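You operate a simulated robot arm through the tools that you are given. There is no shell and no other tool.

You run a simulated robot arm. Do the job below in one go: nothing can be reset, and whatever is moved stays where it is left.

## Task
Stir 01 tripped its breaker: switch Stir 01 off, then reset the breaker.
Fine: mains off first; the breaker marked Stir; then mains back on, close and latch the door; the other breakers and switches stay as they are, the book in the door pocket.
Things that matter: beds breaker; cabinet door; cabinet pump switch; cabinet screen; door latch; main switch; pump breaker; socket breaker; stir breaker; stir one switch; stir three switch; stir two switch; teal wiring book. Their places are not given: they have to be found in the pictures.

Only the result counts: the job must be done as asked and must still hold three seconds after the hand-in. Knocking over, shifting, dropping, spilling or breaking anything else fails it.

## Robot
A 7-joint arm with a three-finger gripper, fixed in place. Base frame: the origin is on the floor under the middle of its stand, x ahead of it, y to its left, z up. Units: mm, rad, N and s.
With the tool pointing down near the work surface it reaches from about 100 to 880 mm from the base axis. Its first joint turns from -2.897 to 2.897 rad. Payload 2.69 kg.
Tool frame: the origin (TCP) lies between the finger pads and is the grasp point; the fingertips stand 30 mm ahead of it; z points along the fingers, y is the line along which they close. The gripper opens to 128 mm; its body begins 117 mm behind the TCP.
Orientation is that of the tool frame in the base frame, as [roll, pitch, yaw] about the fixed x, y, z axes, in that order (R = Rz(yaw) Ry(pitch) Rx(roll)). With the fingers straight down and closing along the base's y, the tool's x points along the base's -x, its y along +y and its z along -z.

## Interface
- The arm moves only by the tool apply_moves. Its argument "plan" is a list of rows, each a list of 7 numbers: the gripper command, from -1 (fully open) to 1 (shut), values between in proportion, then the shift along the base's x, y, z in mm, then the turn, a rotation vector about the base's x, y, z in rad. In form: [[claw, tx, ty, tz, ax, ay, az], ...]. A call has 1 to 20 rows; each row shifts and turns the commanded pose from where the row before left it. A row lasts 0.2 s, in which the tool goes at most 50 mm and 0.15 rad; a call with a longer step from one row to the next is refused whole, and so is a gripper value outside its range. A pose out of reach is approached as far as the arm can. The call stops where the force on the tool passes 80 N (or 10 N more than at its start, if that is more) or the arm is blocked; 0.2 s more then pass. The fingers move at their own pace (about 127 mm/s each) and stop on an object; they squeeze with about 35 N. The grip force told is the motor's: it shows also when the fingers shut on nothing. Time passes only in rows, and 0.2 s behind the last, so rows that do not move let the fingers close. It gives the time, the measured TCP pose, the force on the tool (base axes), the opening and the grip force at its end, in the units of the frame above (readings bear some noise), with the torque about the TCP (base axes, N m) and any sound that the robot's microphone picked up.
- Cameras (640 x 400 px; columns grow to the right, rows downward): "scene" is fixed at [56.9, 500.9, 1299.1]; the picture's right is [-0.47, -0.88, 0.00], its down [-0.49, 0.26, -0.83] and it looks along [0.73, -0.40, -0.56] (base axes); focal length 300 px, centre (320, 200). "wrist" rides on the gripper at [58, 54, -131] in the tool frame; the picture's right is [-0.68, 0.74, 0.00], its down [-0.62, -0.57, -0.55] and it looks along [-0.40, -0.37, 0.84] (tool axes); focal length 234 px, centre (320, 200).
- snapshot(camera): a new picture of that camera. It takes no simulated time.
- lift_body(by): moves the trunk up (or, below 0, down) by that many mm; the arm rides with it, the base frame stays. It gives what a move gives, with no picture.
- locate(camera, pixels): for up to 12 pixels [column, row] of the newest picture of that camera ("zoom" is the newest enlarged one), the place [x, y, z] in the base frame of the surface seen there, good to about 3 mm, but the place of the scene camera against the robot may be out by one fixed shift of up to 12 mm in any direction. It takes no simulated time.
- enlarge(camera, box): a new picture of the part [left, top, right, bottom] of that camera's present view, enlarged. It takes no simulated time.
- job_done(): hands the job in; it is judged then, once.

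Open the gripper and draw the arm clear of the work before you hand the job in, unless the task says otherwise.

The tools are called after "Request:" as a command line: name --pt "numbers of a row" for each row, then --argument value for the rest, lists and objects as JSON in quotes. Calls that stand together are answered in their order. apply_moves: Moves the arm, as the interface text tells. Its arguments: {"type":"object","properties":{"plan":{"type":"array"}},"required":["plan"]} The other tools are called the same way: lift_body (by) moves the trunk up or down; snapshot (camera) takes a picture; locate (camera, pixels) gives the place of the surface under pixels of a picture; enlarge (camera, box) takes an enlarged picture of a part of a camera's view; job_done () hands the job in.

At the start:

```text
clock: 0.0
ee_pos: [715.1, 126.1, 1091.5]
tcp_rot: [3.141, 0.0, 3.141]
force: [-0.4, 0.5, -0.2]
ft_torque: [0.04, 0.0, -0.03]
width: 127.8
gripper_force: 0.0
trunk travel left (down, up): [-150.0, 200.0]
```

scene: 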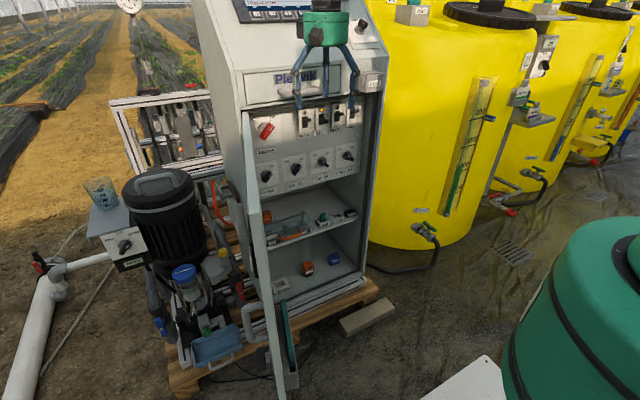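
wrist: 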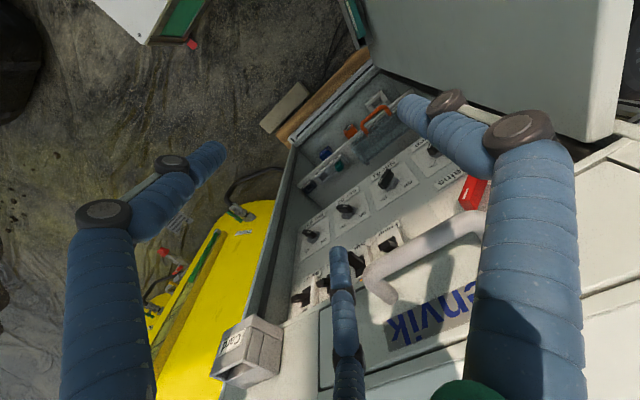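

The scene shows an open cabinet with rows of switches around (250-360, 100-190). I'll enlarge that panel to read its labels.

Request:
enlarge --camera "scene" --box '[230, 80, 390, 200]'

Request:
enlarge --camera "scene" --box '[200, 0, 420, 130]'

Request:
enlarge --camera "scene" --box '[220, 180, 400, 400]'

Request:
enlarge --camera "scene" --box '[380, 0, 640, 160]'

Request:
enlarge --camera "scene" --box '[60, 160, 260, 380]'

```text
3.33 times, centred on (310, 140) of scene
```

zoom: 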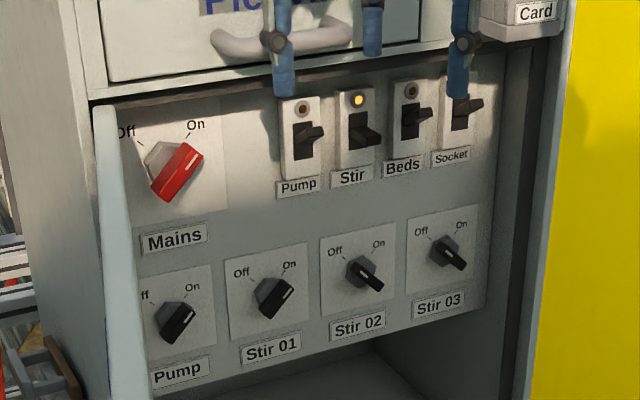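

```text
2.91 times, centred on (310, 65) of scene
```

zoom: 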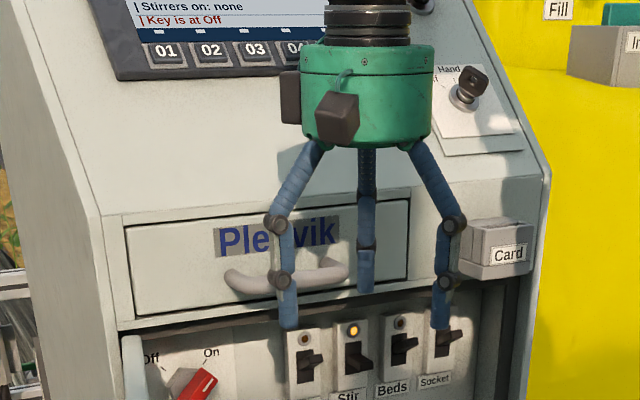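

```text
1.82 times, centred on (310, 290) of scene
```

zoom: 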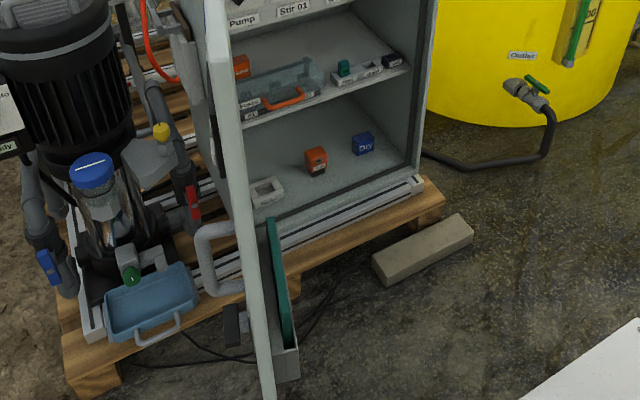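

```text
2.46 times, centred on (510, 80) of scene
```

zoom: 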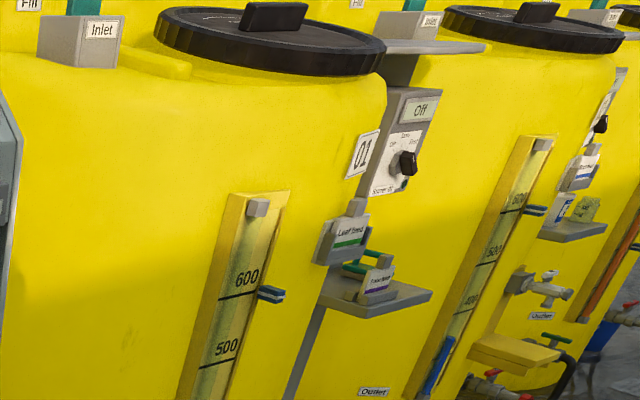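

```text
1.82 times, centred on (160, 270) of scene
```

zoom: 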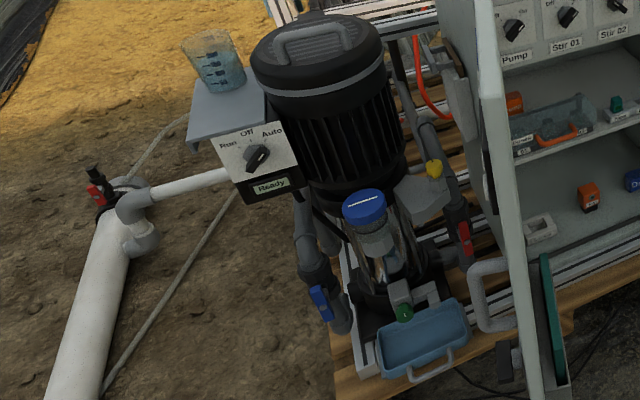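

Zoom shows Mains (red, On), Pump and Stir 01 On, Stir 02/03 Off, and the Stir breaker with an amber lamp. I'll zoom again and locate points on the panel.

Request:
enlarge --camera "scene" --box '[240, 90, 320, 140]'

Request:
enlarge --camera "scene" --box '[290, 90, 370, 140]'

Request:
enlarge --camera "scene" --box '[240, 140, 320, 190]'

Request:
locate --camera "scene" --pixels '[[280, 165], [350, 135], [275, 150], [345, 145], [266, 176], [294, 169], [321, 161], [347, 155], [252, 120], [270, 130], [375, 60], [250, 80]]'

```text
8.00 times, centred on (280, 115) of scene
```

zoom: 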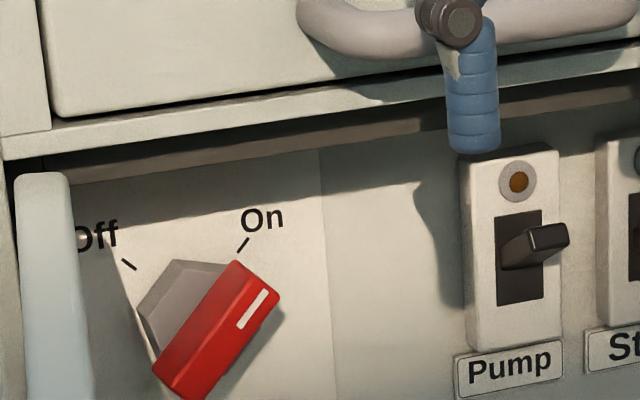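

```text
8.00 times, centred on (330, 115) of scene
```

zoom: 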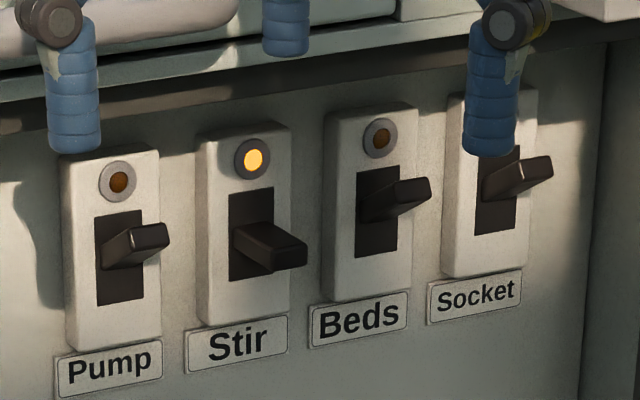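

```text
8.00 times, centred on (280, 165) of scene
```

zoom: 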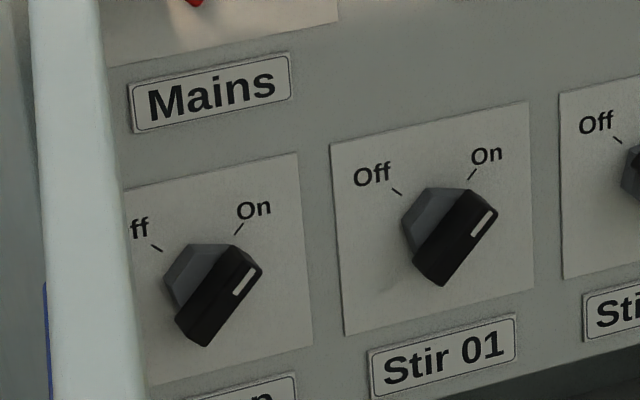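

```text
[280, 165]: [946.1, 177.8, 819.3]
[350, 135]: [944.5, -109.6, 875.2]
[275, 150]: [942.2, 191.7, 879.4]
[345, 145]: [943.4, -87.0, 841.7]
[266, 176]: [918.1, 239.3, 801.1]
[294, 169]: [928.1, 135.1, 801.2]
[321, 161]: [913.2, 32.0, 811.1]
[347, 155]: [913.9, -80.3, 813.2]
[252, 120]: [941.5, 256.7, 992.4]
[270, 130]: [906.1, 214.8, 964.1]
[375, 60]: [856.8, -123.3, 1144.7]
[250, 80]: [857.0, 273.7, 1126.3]
```

The panel face sits at x≈944 and faces the robot, with the knobs standing out to x≈906. I'll take a wrist picture and compare the same features to find the scene camera's shift.

Request:
snapshot --camera "wrist"

Request:
enlarge --camera "wrist" --box '[260, 80, 500, 330]'

Request:
enlarge --camera "scene" --box '[230, 200, 330, 400]'

Request:
locate --camera "scene" --pixels '[[252, 110], [252, 140], [258, 200], [262, 250], [270, 310], [278, 370], [290, 380], [285, 330], [245, 320], [240, 135], [248, 180], [283, 394]]'

```text
taken
```

wrist: 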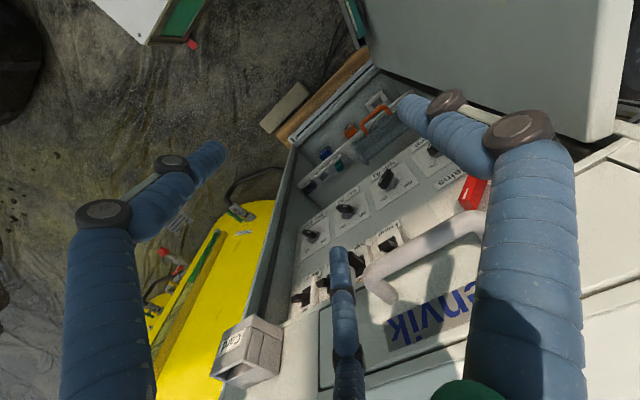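

```text
1.60 times, centred on (380, 205) of wrist
```

zoom: 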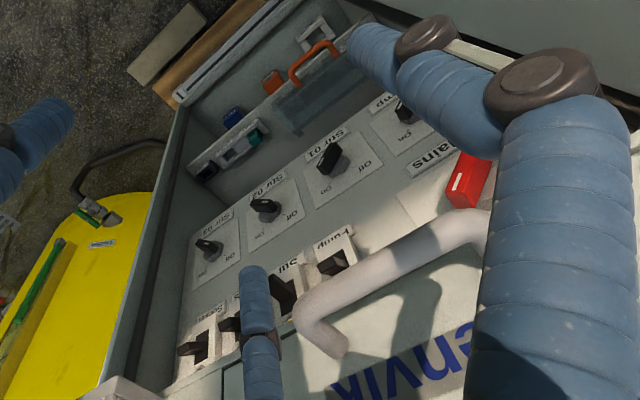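

```text
2.00 times, centred on (280, 300) of scene
```

zoom: 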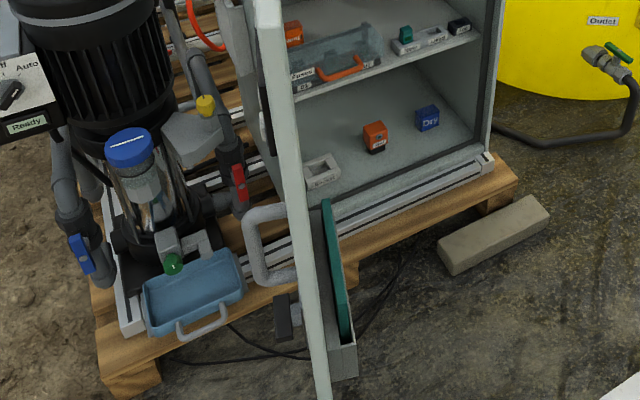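

```text
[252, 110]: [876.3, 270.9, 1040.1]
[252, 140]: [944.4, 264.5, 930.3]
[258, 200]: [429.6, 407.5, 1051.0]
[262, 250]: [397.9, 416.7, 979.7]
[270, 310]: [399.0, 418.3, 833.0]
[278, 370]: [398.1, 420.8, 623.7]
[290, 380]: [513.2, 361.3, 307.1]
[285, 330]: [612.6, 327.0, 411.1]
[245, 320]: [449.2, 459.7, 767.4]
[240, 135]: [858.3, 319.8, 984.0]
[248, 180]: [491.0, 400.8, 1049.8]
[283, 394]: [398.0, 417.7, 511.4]
```

Panel and door are located: the door's free edge is at about (398, 418), with its handle on the outer face. I'll pitch the tool to point along +x while backing off, staying clear of the cabinet front at x≈857.

Request:
apply_moves --pt "-1 -10 0 -10 0 -0.1428 0" --pt "-1 -10 0 -10 0 -0.1428 0" --pt "-1 -10 0 -10 0 -0.1428 0" --pt "-1 -10 0 -10 0 -0.1428 0" --pt "-1 -10 0 -10 0 -0.1428 0" --pt "-1 -10 0 -10 0 -0.1428 0" --pt "-1 -10 0 -10 0 -0.1428 0" --pt "-1 -10 0 -10 0 -0.1428 0" --pt "-1 -10 0 -10 0 -0.1428 0" --pt "-1 -10 0 -10 0 -0.1428 0" --pt "-1 -10 0 -10 0 -0.1428 0" --pt "-1 0 0 0 0 0 0"

Request:
snapshot --camera "scene"

Request:
snapshot --camera "wrist"

```text
clock: 2.6
ee_pos: [613.5, 142.8, 1002.0]
tcp_rot: [-1.87, 1.538, -1.882]
force: [1.0, 0.4, 0.0]
ft_torque: [0.01, -0.03, -0.07]
width: 128.2
gripper_force: 0.0
out of reach, approached as far as the arm can: row 10, 11
trunk travel left (down, up): [-150.0, 200.0]
```

```text
taken
```

scene: 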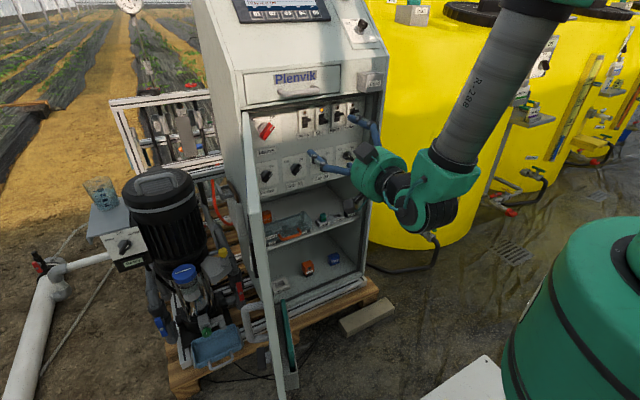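

```text
taken
```

wrist: 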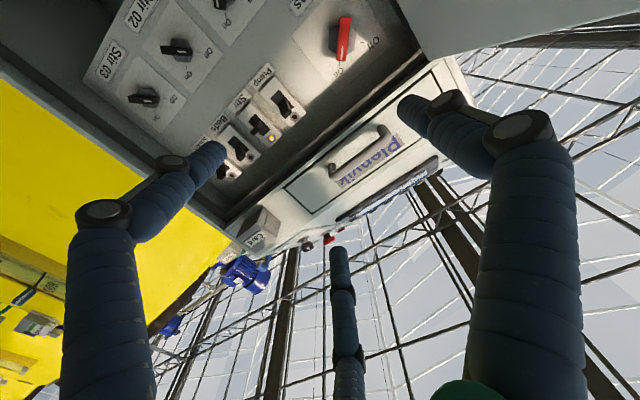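

The last two rows were out of reach (wrist near its limit when retracted), but the wrist camera now sees the panel. I'll locate the same features in both cameras.

Request:
locate --camera "wrist" --pixels '[[342, 40], [180, 50], [150, 99], [355, 165], [345, 60], [271, 136], [290, 103], [240, 150], [277, 98], [400, 130], [330, 170], [228, 220]]'

Request:
enlarge --camera "wrist" --box '[80, 0, 400, 200]'

Request:
enlarge --camera "scene" --box '[240, 60, 400, 180]'

```text
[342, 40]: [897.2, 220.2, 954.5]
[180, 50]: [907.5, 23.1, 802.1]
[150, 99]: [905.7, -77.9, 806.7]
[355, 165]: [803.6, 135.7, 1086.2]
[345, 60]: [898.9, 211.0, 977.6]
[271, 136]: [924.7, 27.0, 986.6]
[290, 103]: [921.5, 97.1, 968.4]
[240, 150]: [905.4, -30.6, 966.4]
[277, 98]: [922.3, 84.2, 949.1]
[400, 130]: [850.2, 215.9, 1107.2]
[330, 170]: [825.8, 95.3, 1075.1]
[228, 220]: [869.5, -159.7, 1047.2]
```

```text
2.00 times, centred on (240, 100) of wrist
```

zoom: 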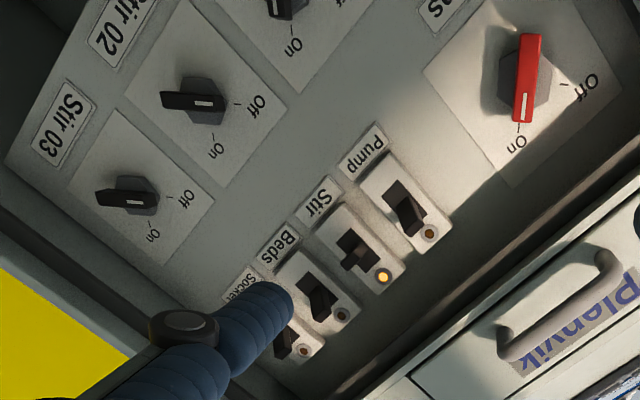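

```text
3.33 times, centred on (320, 120) of scene
```

zoom: 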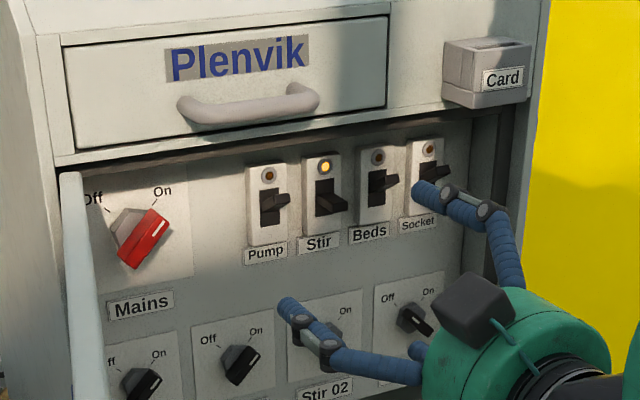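

I'll match identical features (amber lamp, pump lamp, knob marks) in the newest zoom of the scene and then in a wrist zoom.

Request:
locate --camera "zoom" --pixels '[[323, 167], [268, 176], [377, 157], [246, 355], [152, 230], [414, 316], [165, 208], [196, 201], [246, 245], [313, 152], [340, 146], [450, 168]]'

Request:
enlarge --camera "wrist" --box '[80, 0, 400, 200]'

Request:
locate --camera "zoom" --pixels '[[382, 276], [429, 233], [340, 315], [524, 105], [135, 196], [205, 103], [512, 185], [425, 70], [360, 185], [414, 212], [356, 256], [322, 302]]'

```text
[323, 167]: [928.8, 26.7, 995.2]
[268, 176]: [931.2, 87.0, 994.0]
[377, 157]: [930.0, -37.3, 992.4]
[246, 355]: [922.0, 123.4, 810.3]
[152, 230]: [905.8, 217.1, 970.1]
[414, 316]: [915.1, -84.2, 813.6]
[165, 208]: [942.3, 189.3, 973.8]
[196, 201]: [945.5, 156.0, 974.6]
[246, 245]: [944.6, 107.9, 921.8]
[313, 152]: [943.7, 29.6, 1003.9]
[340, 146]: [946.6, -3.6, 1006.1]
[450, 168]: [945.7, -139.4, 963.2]
```

```text
2.00 times, centred on (240, 100) of wrist
```

zoom: 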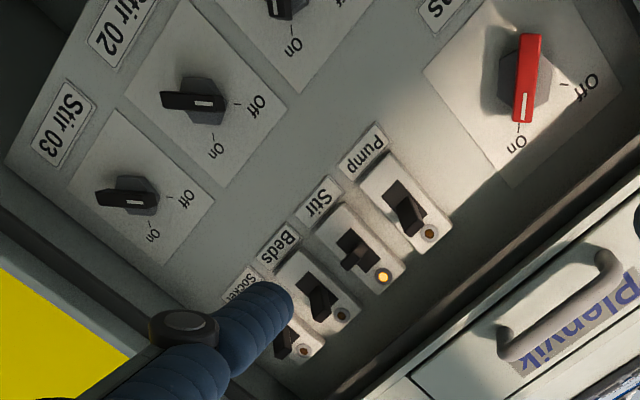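

```text
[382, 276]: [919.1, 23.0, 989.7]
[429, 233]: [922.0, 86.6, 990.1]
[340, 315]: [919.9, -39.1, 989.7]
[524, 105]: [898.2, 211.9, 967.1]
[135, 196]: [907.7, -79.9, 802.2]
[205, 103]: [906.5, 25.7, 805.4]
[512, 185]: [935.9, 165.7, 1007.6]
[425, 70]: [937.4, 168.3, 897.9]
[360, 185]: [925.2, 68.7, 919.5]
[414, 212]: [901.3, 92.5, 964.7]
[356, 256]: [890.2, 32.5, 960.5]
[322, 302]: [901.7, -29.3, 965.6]
```

The wrist/scene shift is about (-9, -3, -4) mm. Stir's lever tip is near (890, 24, 960). Since the wrist limit came from the forearm being steep, I'll lower the trunk.

Request:
lift_body --by -150

Request:
snapshot --camera "scene"

Request:
snapshot --camera "wrist"

```text
clock: 4.3
ee_pos: [611.6, 142.7, 853.6]
tcp_rot: [-1.878, 1.538, -1.894]
force: [0.3, 0.0, 0.9]
ft_torque: [0.01, 0.0, 0.0]
width: 127.9
gripper_force: 0.0
trunk travel left (down, up): [0.0, 350.0]
```

```text
taken
```

scene: 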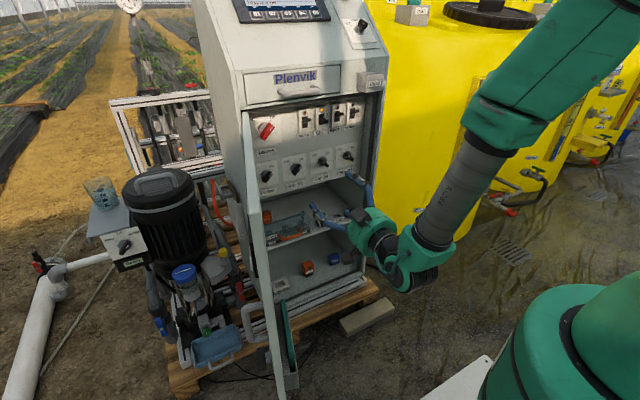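

```text
taken
```

wrist: 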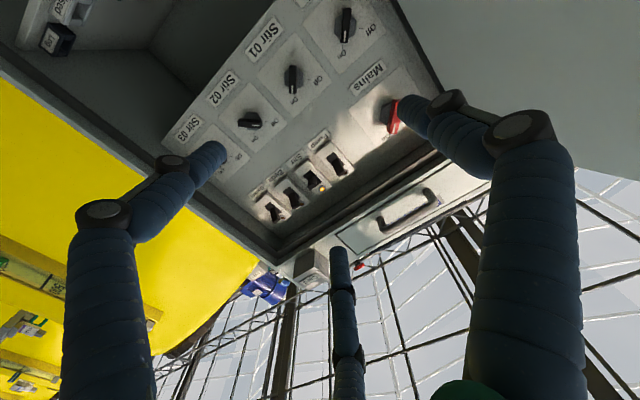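

The tool is now nearly horizontal at (612, 143, 854). I'll shut the fingers here in free space to see how they close.

Request:
apply_moves --pt "1 10 0 0 0 0 0" --pt "1 10 0 0 0 0 0" --pt "1 10 0 0 0 0 0" --pt "1 10 0 0 0 0 0" --pt "1 0 0 0 0 0 0"

Request:
snapshot --camera "wrist"

Request:
enlarge --camera "scene" --box '[280, 120, 440, 300]'

```text
clock: 5.5
ee_pos: [652.9, 141.4, 853.0]
tcp_rot: [-1.882, 1.538, -1.895]
force: [-0.2, 0.1, 0.1]
ft_torque: [-0.03, 0.01, 0.02]
width: 2.1
gripper_force: 32.1
trunk travel left (down, up): [0.0, 350.0]
```

```text
taken
```

wrist: 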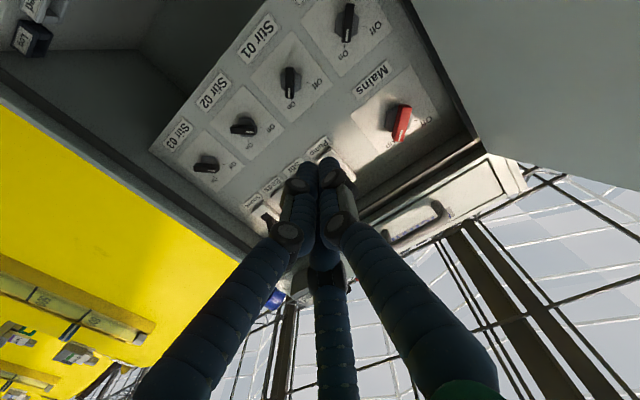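

```text
2.22 times, centred on (360, 210) of scene
```

zoom: 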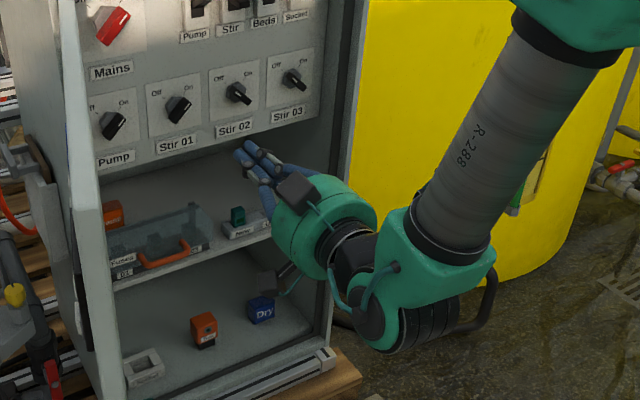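

Closed, the three fingers converge into one slim cluster on the axis. The knobs are now in clear view from the wrist camera; I'll zoom on them and measure.

Request:
enlarge --camera "wrist" --box '[200, 0, 440, 150]'

Request:
locate --camera "zoom" --pixels '[[240, 190], [235, 242], [245, 222], [220, 210], [545, 292], [533, 370], [540, 330], [498, 305], [230, 260], [530, 385], [275, 130], [420, 220]]'

```text
2.67 times, centred on (320, 75) of wrist
```

zoom: 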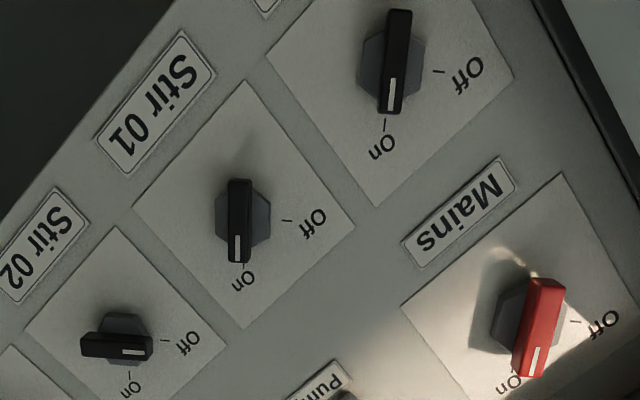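

```text
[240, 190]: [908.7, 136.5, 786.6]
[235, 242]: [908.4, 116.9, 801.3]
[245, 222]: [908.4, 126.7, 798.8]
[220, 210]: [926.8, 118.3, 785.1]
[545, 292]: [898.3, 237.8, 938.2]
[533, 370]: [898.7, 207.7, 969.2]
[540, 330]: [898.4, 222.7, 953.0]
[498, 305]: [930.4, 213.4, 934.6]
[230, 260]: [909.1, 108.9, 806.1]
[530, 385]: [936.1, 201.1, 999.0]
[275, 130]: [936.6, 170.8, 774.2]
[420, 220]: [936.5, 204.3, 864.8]
```

Stir 01's bar is centred near (908, 124, 795) and Mains' near (898, 223, 953), both at about 45° to On. With the fingers shut I'll roll the tool -45° so the camera hangs below, and go to a standoff to the right of Mains.

Request:
apply_moves --pt "1 7 3 10 -0.131 0 0" --pt "1 7 3 10 -0.131 0 0" --pt "1 7 3 10 -0.131 0 0" --pt "1 7 3 10 -0.131 0 0" --pt "1 7 3 10 -0.131 0 0" --pt "1 7 3 10 -0.131 0 0" --pt "1 10 5 10 0 0 0" --pt "1 10 5 10 0 0 0" --pt "1 10 5 10 0 0 0" --pt "1 0 0 0 0 0 0"

Request:
snapshot --camera "wrist"

Request:
snapshot --camera "scene"

```text
clock: 7.8
ee_pos: [723.3, 174.5, 942.1]
tcp_rot: [-1.567, 0.752, -1.587]
force: [0.5, 0.8, 0.8]
ft_torque: [0.0, -0.01, -0.01]
width: 2.0
gripper_force: 31.3
trunk travel left (down, up): [0.0, 350.0]
```

```text
taken
```

wrist: 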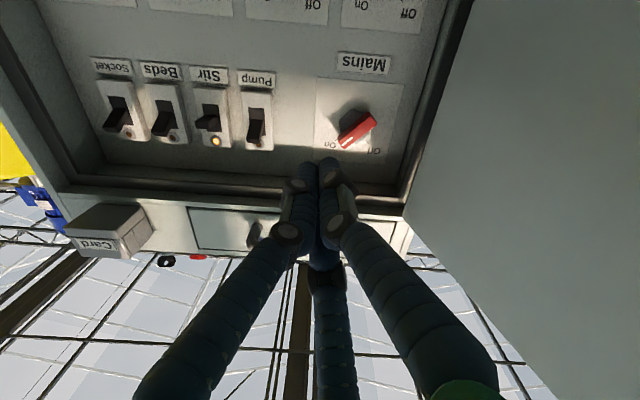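

```text
taken
```

scene: 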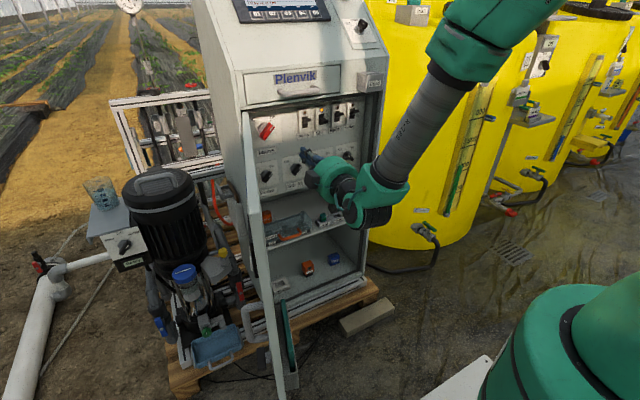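

The view is now square-on (upside down): Mains at (355,130), Stir breaker at (210,115). I'll zoom and measure the levers, the lip and the side wall.

Request:
enlarge --camera "wrist" --box '[80, 40, 300, 180]'

Request:
locate --camera "zoom" --pixels '[[335, 220], [365, 225], [385, 235], [400, 295], [515, 245], [520, 295], [240, 230], [265, 290], [110, 230], [380, 170], [370, 275], [310, 330]]'

Request:
enlarge --camera "wrist" --box '[270, 60, 470, 240]'

Request:
locate --camera "zoom" --pixels '[[220, 265], [325, 185], [270, 225], [240, 210], [500, 200], [420, 450], [440, 350], [350, 300], [400, 395], [100, 350], [60, 430], [300, 180]]'

```text
2.86 times, centred on (190, 110) of wrist
```

zoom: 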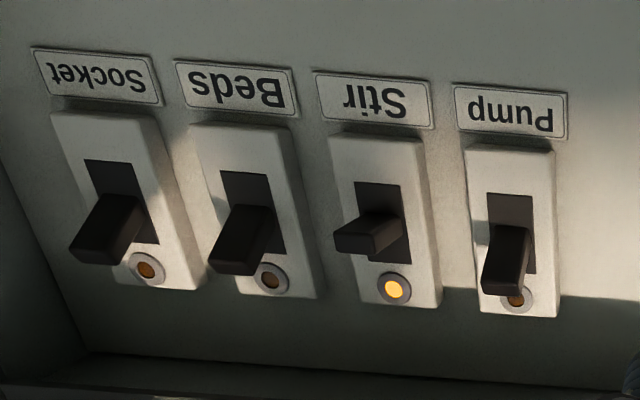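

```text
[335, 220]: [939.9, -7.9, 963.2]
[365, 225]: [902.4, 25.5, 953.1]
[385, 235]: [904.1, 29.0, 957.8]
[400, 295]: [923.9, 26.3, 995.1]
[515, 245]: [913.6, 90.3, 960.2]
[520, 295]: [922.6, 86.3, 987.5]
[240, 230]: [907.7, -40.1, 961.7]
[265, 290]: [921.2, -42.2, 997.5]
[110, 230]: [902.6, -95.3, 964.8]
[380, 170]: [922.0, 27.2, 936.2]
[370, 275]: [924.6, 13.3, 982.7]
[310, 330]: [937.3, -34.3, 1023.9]
```

```text
2.22 times, centred on (370, 150) of wrist
```

zoom: 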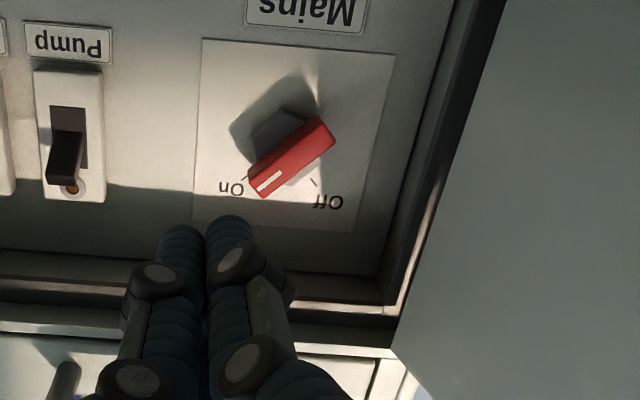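

```text
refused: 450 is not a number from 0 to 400
```

Row 450 was outside the picture; I'll measure again with valid pixels: Mains ends at (262,185) and (325,135), wall at (450,150), lip at (200,260).

Request:
locate --camera "zoom" --pixels '[[262, 188], [325, 133], [292, 158], [270, 130], [470, 150], [430, 200], [400, 290], [340, 300], [60, 265], [60, 325], [60, 380], [420, 340]]'

Request:
enlarge --camera "wrist" --box '[180, 80, 240, 120]'

Request:
locate --camera "zoom" --pixels '[[190, 260], [220, 290], [190, 310], [160, 285], [250, 260], [290, 230], [330, 260], [300, 330], [370, 360], [240, 310], [350, 150], [300, 180]]'

```text
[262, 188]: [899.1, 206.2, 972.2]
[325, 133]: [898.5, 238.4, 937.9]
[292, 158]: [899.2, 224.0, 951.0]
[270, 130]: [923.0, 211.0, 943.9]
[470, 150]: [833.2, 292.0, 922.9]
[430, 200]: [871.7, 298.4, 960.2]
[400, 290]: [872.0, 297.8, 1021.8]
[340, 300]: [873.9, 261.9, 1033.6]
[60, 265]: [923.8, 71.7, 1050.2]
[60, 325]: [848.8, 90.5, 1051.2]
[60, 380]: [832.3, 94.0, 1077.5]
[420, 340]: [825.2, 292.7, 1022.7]
```

```text
10.00 times, centred on (210, 100) of wrist
```

zoom: 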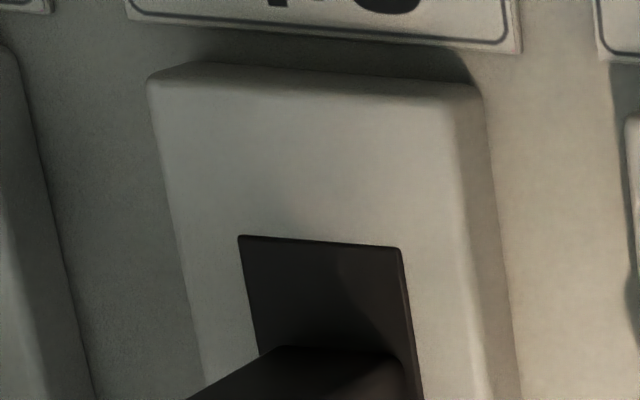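

```text
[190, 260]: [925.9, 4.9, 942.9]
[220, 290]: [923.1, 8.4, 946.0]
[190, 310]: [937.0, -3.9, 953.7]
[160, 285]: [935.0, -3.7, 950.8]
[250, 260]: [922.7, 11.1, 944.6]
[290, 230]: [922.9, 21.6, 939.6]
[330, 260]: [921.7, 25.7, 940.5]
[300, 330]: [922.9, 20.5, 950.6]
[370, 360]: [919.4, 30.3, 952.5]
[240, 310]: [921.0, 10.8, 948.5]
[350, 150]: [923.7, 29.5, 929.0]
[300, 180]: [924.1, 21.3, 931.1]
```

Mains' centre is (899, 222, 955); wall at y≈298 and lip at z≈1030 leave room. Now a tight zoom on the Stir lever.

Request:
enlarge --camera "wrist" --box '[186, 84, 238, 152]'

Request:
locate --camera "zoom" --pixels '[[215, 210], [245, 170], [330, 190], [300, 150], [320, 100], [330, 290], [180, 190], [230, 190], [260, 215], [290, 200], [350, 230], [200, 225]]'

```text
5.88 times, centred on (212, 118) of wrist
```

zoom: 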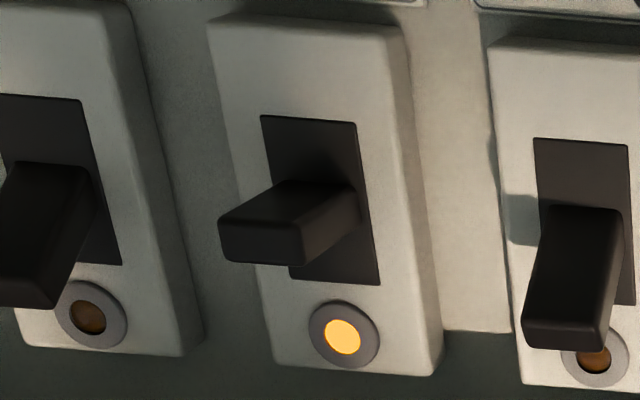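

```text
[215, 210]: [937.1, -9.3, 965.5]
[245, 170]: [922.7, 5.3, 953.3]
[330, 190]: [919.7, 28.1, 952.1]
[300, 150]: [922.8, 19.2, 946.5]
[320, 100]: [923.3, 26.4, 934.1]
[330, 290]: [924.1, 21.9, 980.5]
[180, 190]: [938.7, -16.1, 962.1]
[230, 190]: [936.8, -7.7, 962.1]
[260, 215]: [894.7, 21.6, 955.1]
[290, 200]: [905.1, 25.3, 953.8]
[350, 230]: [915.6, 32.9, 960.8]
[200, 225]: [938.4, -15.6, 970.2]
```

Levers are clear: Stir's is horizontal (tripped) at z≈954–966, and the neighbours point up. I'll bring the shut fingers to the right of Mains at y≈180, z≈941, stopping at x≈850 to check.

Request:
apply_moves --pt "1 25 1.1 0 0 0 0" --pt "1 25 1.1 0 0 0 0" --pt "1 25 1.1 0 0 0 0" --pt "1 25 1.1 0 0 0 0" --pt "1 27 1.1 -1 0 0 0" --pt "1 0 0 0 0 0 0"

Request:
snapshot --camera "wrist"

Request:
enlarge --camera "scene" --box '[240, 80, 400, 200]'

```text
clock: 9.2
ee_pos: [851.4, 181.9, 940.2]
tcp_rot: [-1.567, 0.754, -1.587]
force: [-0.3, 0.3, -0.4]
ft_torque: [0.02, -0.02, 0.0]
width: 1.9
gripper_force: 31.4
trunk travel left (down, up): [0.0, 350.0]
```

```text
taken
```

wrist: 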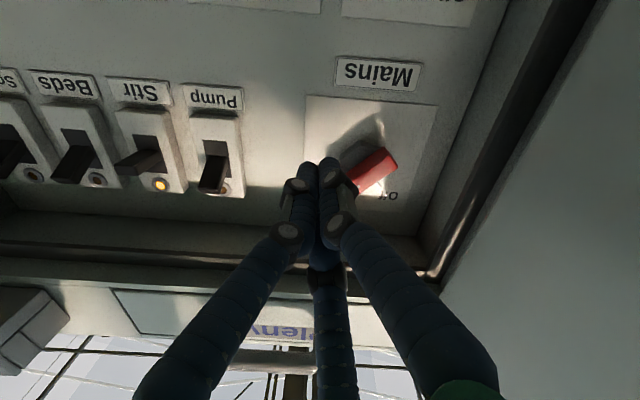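

```text
3.33 times, centred on (320, 140) of scene
```

zoom: 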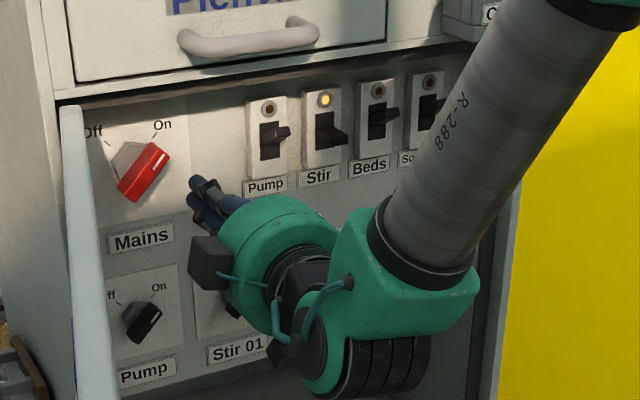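

The fingers are right of Mains and clear. I'll push forward so the tips overlap the bar (tip x≈912), then sweep counter-clockwise in an arc against the bar's upper-right end.

Request:
apply_moves --pt "1 15 0 0 0 0 0" --pt "1 16 0 0 0 0 0" --pt "1 0 4 6 0 0 0" --pt "1 0 4.4 6 0 0 0" --pt "1 0 0 3 0 0 0" --pt "1 0 0.4 4 0 0 0" --pt "1 0 0.7 4.3 0 0 0" --pt "1 0 1.4 4 0 0 0" --pt "1 0 1.8 3.7 0 0 0"

Request:
enlarge --camera "scene" --box '[240, 80, 400, 200]'

Request:
snapshot --camera "wrist"

```text
clock: 11.2
ee_pos: [882.8, 192.5, 970.9]
tcp_rot: [-1.57, 0.753, -1.586]
force: [0.3, -1.0, -1.9]
ft_torque: [-0.03, 0.06, -0.04]
width: 1.9
gripper_force: 30.8
trunk travel left (down, up): [0.0, 350.0]
```

```text
3.33 times, centred on (320, 140) of scene
```

zoom: 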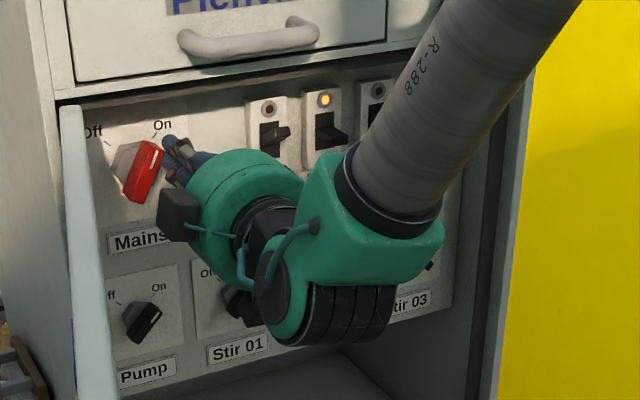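

```text
taken
```

wrist: 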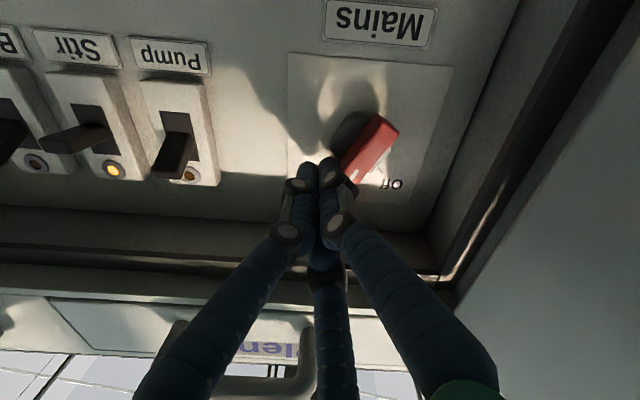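

The bar has begun to turn with low force. I continue the arc over the top to the Off side.

Request:
apply_moves --pt "1 0 3 3.4 0 0 0" --pt "1 0 4.2 3.3 0 0 0" --pt "1 0 3.3 2.6 0 0 0" --pt "1 0 3.3 2.5 0 0 0" --pt "1 0 3.8 1.7 0 0 0" --pt "1 0 3.9 1.5 0 0 0" --pt "1 0 2.8 0.5 0 0 0" --pt "1 0 2.7 0.5 0 0 0" --pt "1 0 2.8 0 0 0 0"

Request:
enlarge --camera "scene" --box '[240, 80, 400, 200]'

Request:
snapshot --camera "wrist"

```text
clock: 13.2
ee_pos: [881.6, 221.6, 989.3]
tcp_rot: [-1.567, 0.753, -1.588]
force: [0.1, -16.1, 6.0]
ft_torque: [-0.12, -0.09, -0.27]
width: 2.1
gripper_force: 31.6
trunk travel left (down, up): [0.0, 350.0]
```

```text
3.33 times, centred on (320, 140) of scene
```

zoom: 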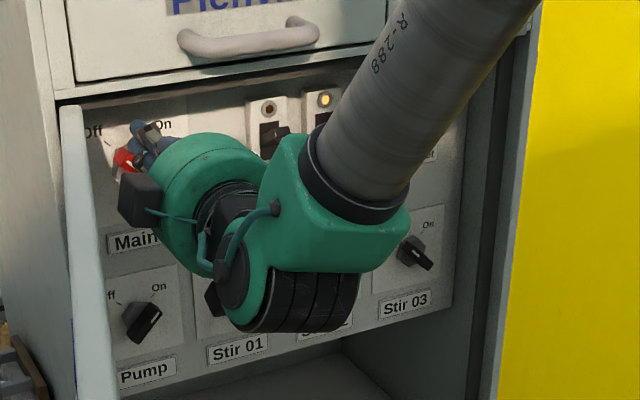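

```text
taken
```

wrist: 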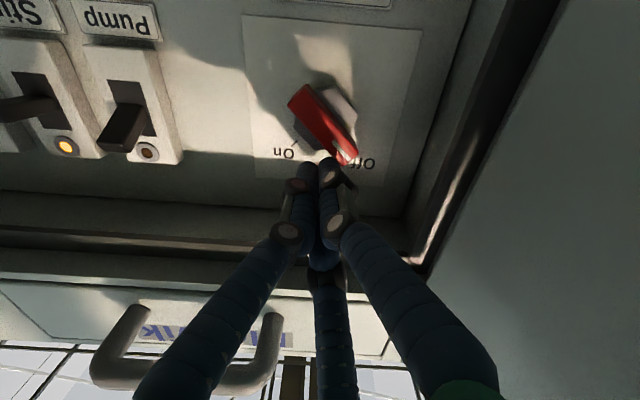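

Mains' bar now points to Off and the reaction rose to 16 N, which is the stop. I'll ease off, back straight out, and look at it.

Request:
apply_moves --pt "1 0 -4 1 0 0 0" --pt "1 -20 -3 0 0 0 0" --pt "1 -30 0 -5 0 0 0" --pt "1 -40 -10 -10 0 0 0" --pt "1 -40 -10 -10 0 0 0" --pt "1 -20 -10 -10 0 0 0" --pt "1 0 0 0 0 0 0"

Request:
snapshot --camera "wrist"

Request:
enlarge --camera "wrist" --box '[60, 40, 400, 220]'

Request:
enlarge --camera "scene" --box '[240, 80, 400, 200]'

```text
clock: 14.8
ee_pos: [732.8, 185.9, 954.8]
tcp_rot: [-1.567, 0.751, -1.584]
force: [1.2, -0.2, -0.4]
ft_torque: [0.0, 0.0, 0.02]
width: 2.3
gripper_force: 30.9
trunk travel left (down, up): [0.0, 350.0]
```

```text
taken
```

wrist: 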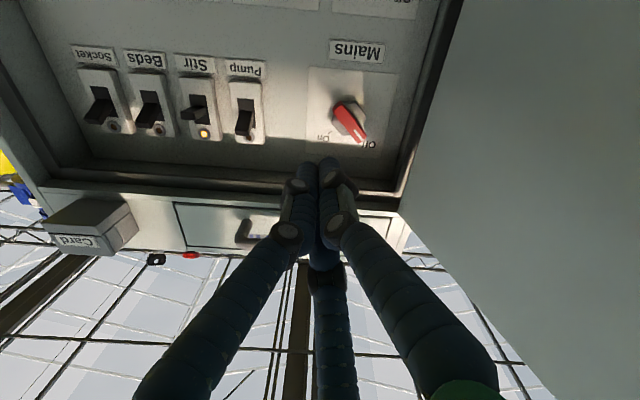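

```text
1.88 times, centred on (230, 130) of wrist
```

zoom: 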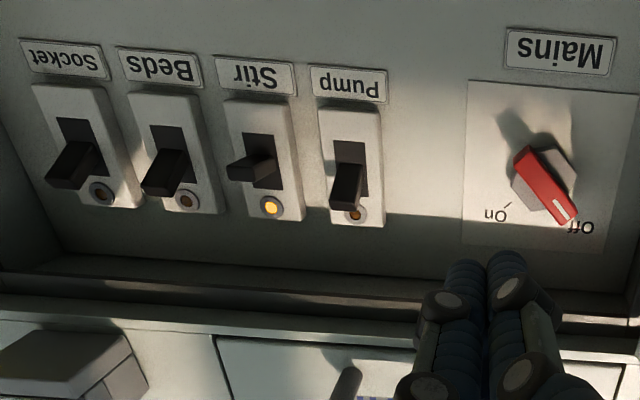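

```text
3.33 times, centred on (320, 140) of scene
```

zoom: 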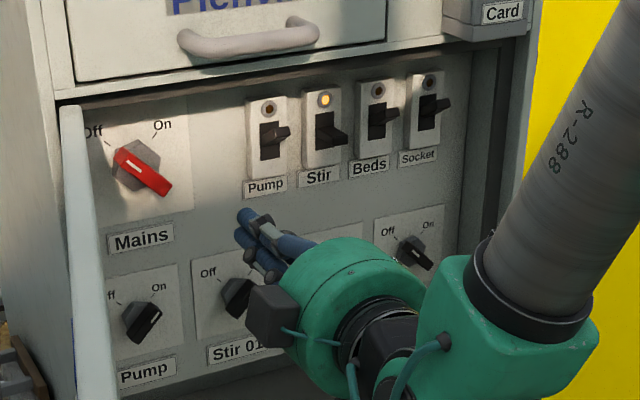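

Mains reads Off in both views. Next is Stir 01; I'll travel to the standoff at y≈88, z≈782, right and just below its bar's upper end.

Request:
apply_moves --pt "1 10 -16 -29 0 0 0" --pt "1 10 -16 -29 0 0 0" --pt "1 10 -16 -29 0 0 0" --pt "1 10 -16 -29 0 0 0" --pt "1 10 -16 -29 0 0 0" --pt "1 10 -17 -28 0 0 0" --pt "1 20 0 0 0 0 0" --pt "1 0 0 0 0 0 0"

Request:
snapshot --camera "wrist"

Request:
enlarge --camera "scene" --box '[240, 80, 400, 200]'

```text
clock: 16.6
ee_pos: [789.6, 102.7, 782.7]
tcp_rot: [-1.569, 0.755, -1.606]
force: [0.7, 0.1, 0.6]
ft_torque: [0.0, -0.01, -0.01]
width: 2.2
gripper_force: 31.5
out of reach, approached as far as the arm can: row 6, 7
trunk travel left (down, up): [0.0, 350.0]
```

```text
taken
```

wrist: 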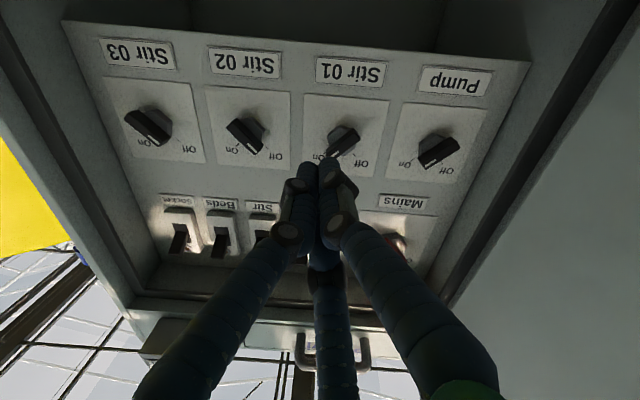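

```text
3.33 times, centred on (320, 140) of scene
```

zoom: 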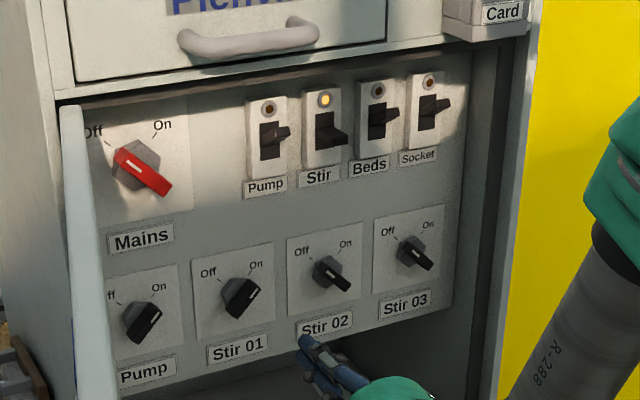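

The last rows were out of reach (TCP at (790, 103, 783), asked for (813, 89, 782)), most likely the wrist-pitch limit at this height. I'll tilt the tool 0.25 rad downward to relieve it and see where it settles.

Request:
apply_moves --pt "1 0 0 0 0 0.125 0" --pt "1 0 0 0 0 0.125 0" --pt "1 0 0 0 0 0 0"

```text
clock: 17.4
ee_pos: [789.5, 102.7, 781.6]
tcp_rot: [-1.903, 0.718, -1.813]
force: [0.6, -0.2, -0.6]
ft_torque: [-0.03, -0.01, -0.03]
width: 1.9
gripper_force: 31.1
trunk travel left (down, up): [0.0, 350.0]
```

No complaint now; the tool points 14° down and moves start from the reached pose. I'll move to the standoff at about (848, 89, 787).

Request:
apply_moves --pt "1 12 -3.5 1.4 0 0 0" --pt "1 12 -3.5 1.4 0 0 0" --pt "1 12 -3.5 1.4 0 0 0" --pt "1 12 -3.5 1.2 0 0 0" --pt "1 10 0 0 0 0 0" --pt "1 0 0 0 0 0 0"

Request:
snapshot --camera "wrist"

Request:
enlarge --camera "wrist" --box '[200, 60, 440, 220]'

Request:
enlarge --camera "scene" --box '[240, 80, 400, 200]'

```text
clock: 18.8
ee_pos: [838.2, 90.1, 787.2]
tcp_rot: [-1.906, 0.718, -1.824]
force: [0.0, 0.1, 0.1]
ft_torque: [0.0, 0.04, 0.02]
width: 2.2
gripper_force: 30.7
out of reach, approached as far as the arm can: row 5
trunk travel left (down, up): [0.0, 350.0]
```

```text
taken
```

wrist: 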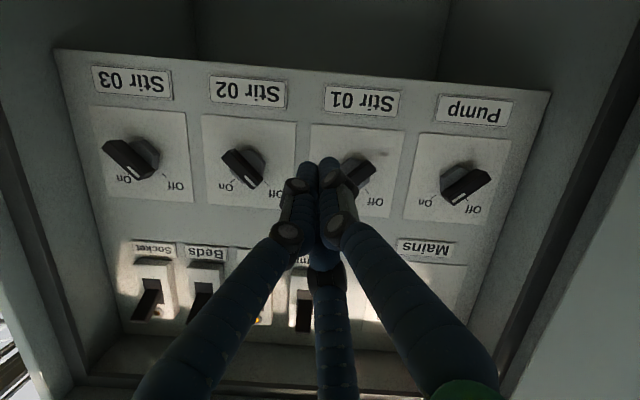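

```text
2.50 times, centred on (320, 140) of wrist
```

zoom: 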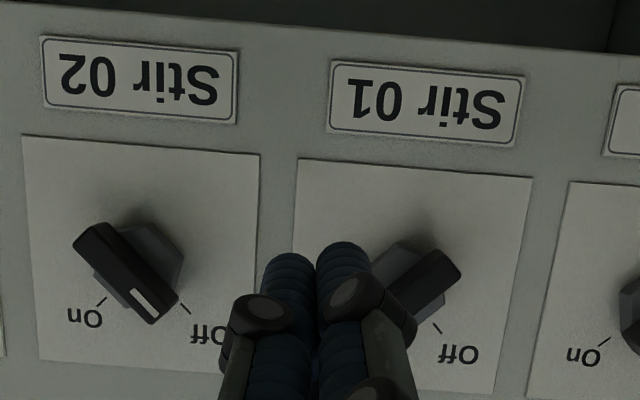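

```text
3.33 times, centred on (320, 140) of scene
```

zoom: 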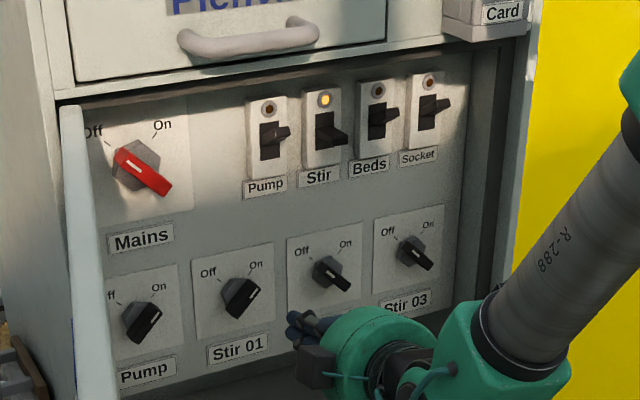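

x≈838 is the reach limit at this tilt (arm nearly straight). Tilting further to about 30° down shortens the reach needed, so I'll turn another 0.28 rad and then advance to x≈860 to check.

Request:
apply_moves --pt "1 0 0 3 0 0.14 0" --pt "1 0 0 4 0 0.14 0" --pt "1 10 0 0 0 0 0" --pt "1 12 -1 0 0 0 0" --pt "1 0 0 0 0 0 0"

Request:
snapshot --camera "wrist"

Request:
enlarge --camera "wrist" --box '[200, 60, 440, 220]'

Request:
enlarge --camera "scene" --box '[240, 80, 400, 200]'

```text
clock: 19.9
ee_pos: [859.7, 89.4, 794.7]
tcp_rot: [-2.241, 0.625, -2.024]
force: [0.5, -1.0, 0.7]
ft_torque: [0.01, 0.02, -0.01]
width: 2.3
gripper_force: 31.8
trunk travel left (down, up): [0.0, 350.0]
```

```text
taken
```

wrist: 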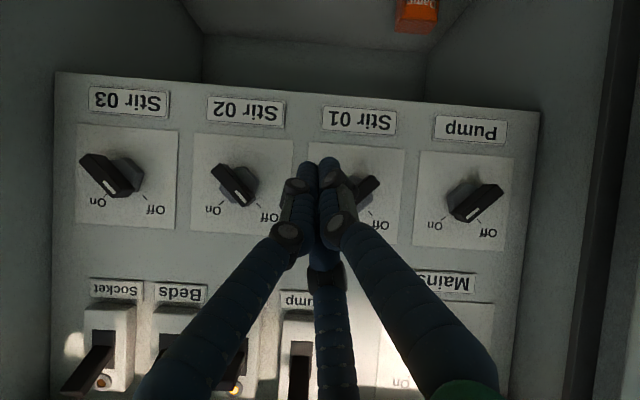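

```text
2.50 times, centred on (320, 140) of wrist
```

zoom: 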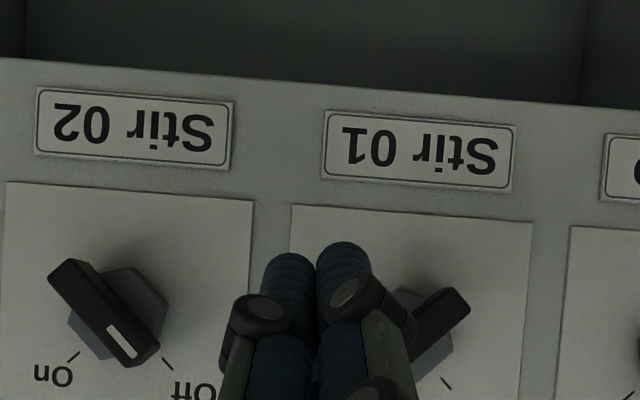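

```text
3.33 times, centred on (320, 140) of scene
```

zoom: 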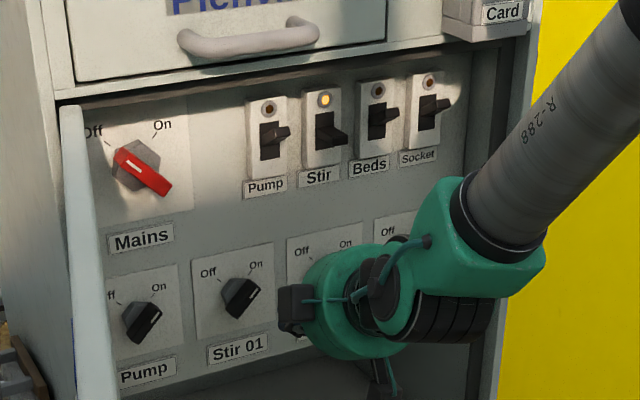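

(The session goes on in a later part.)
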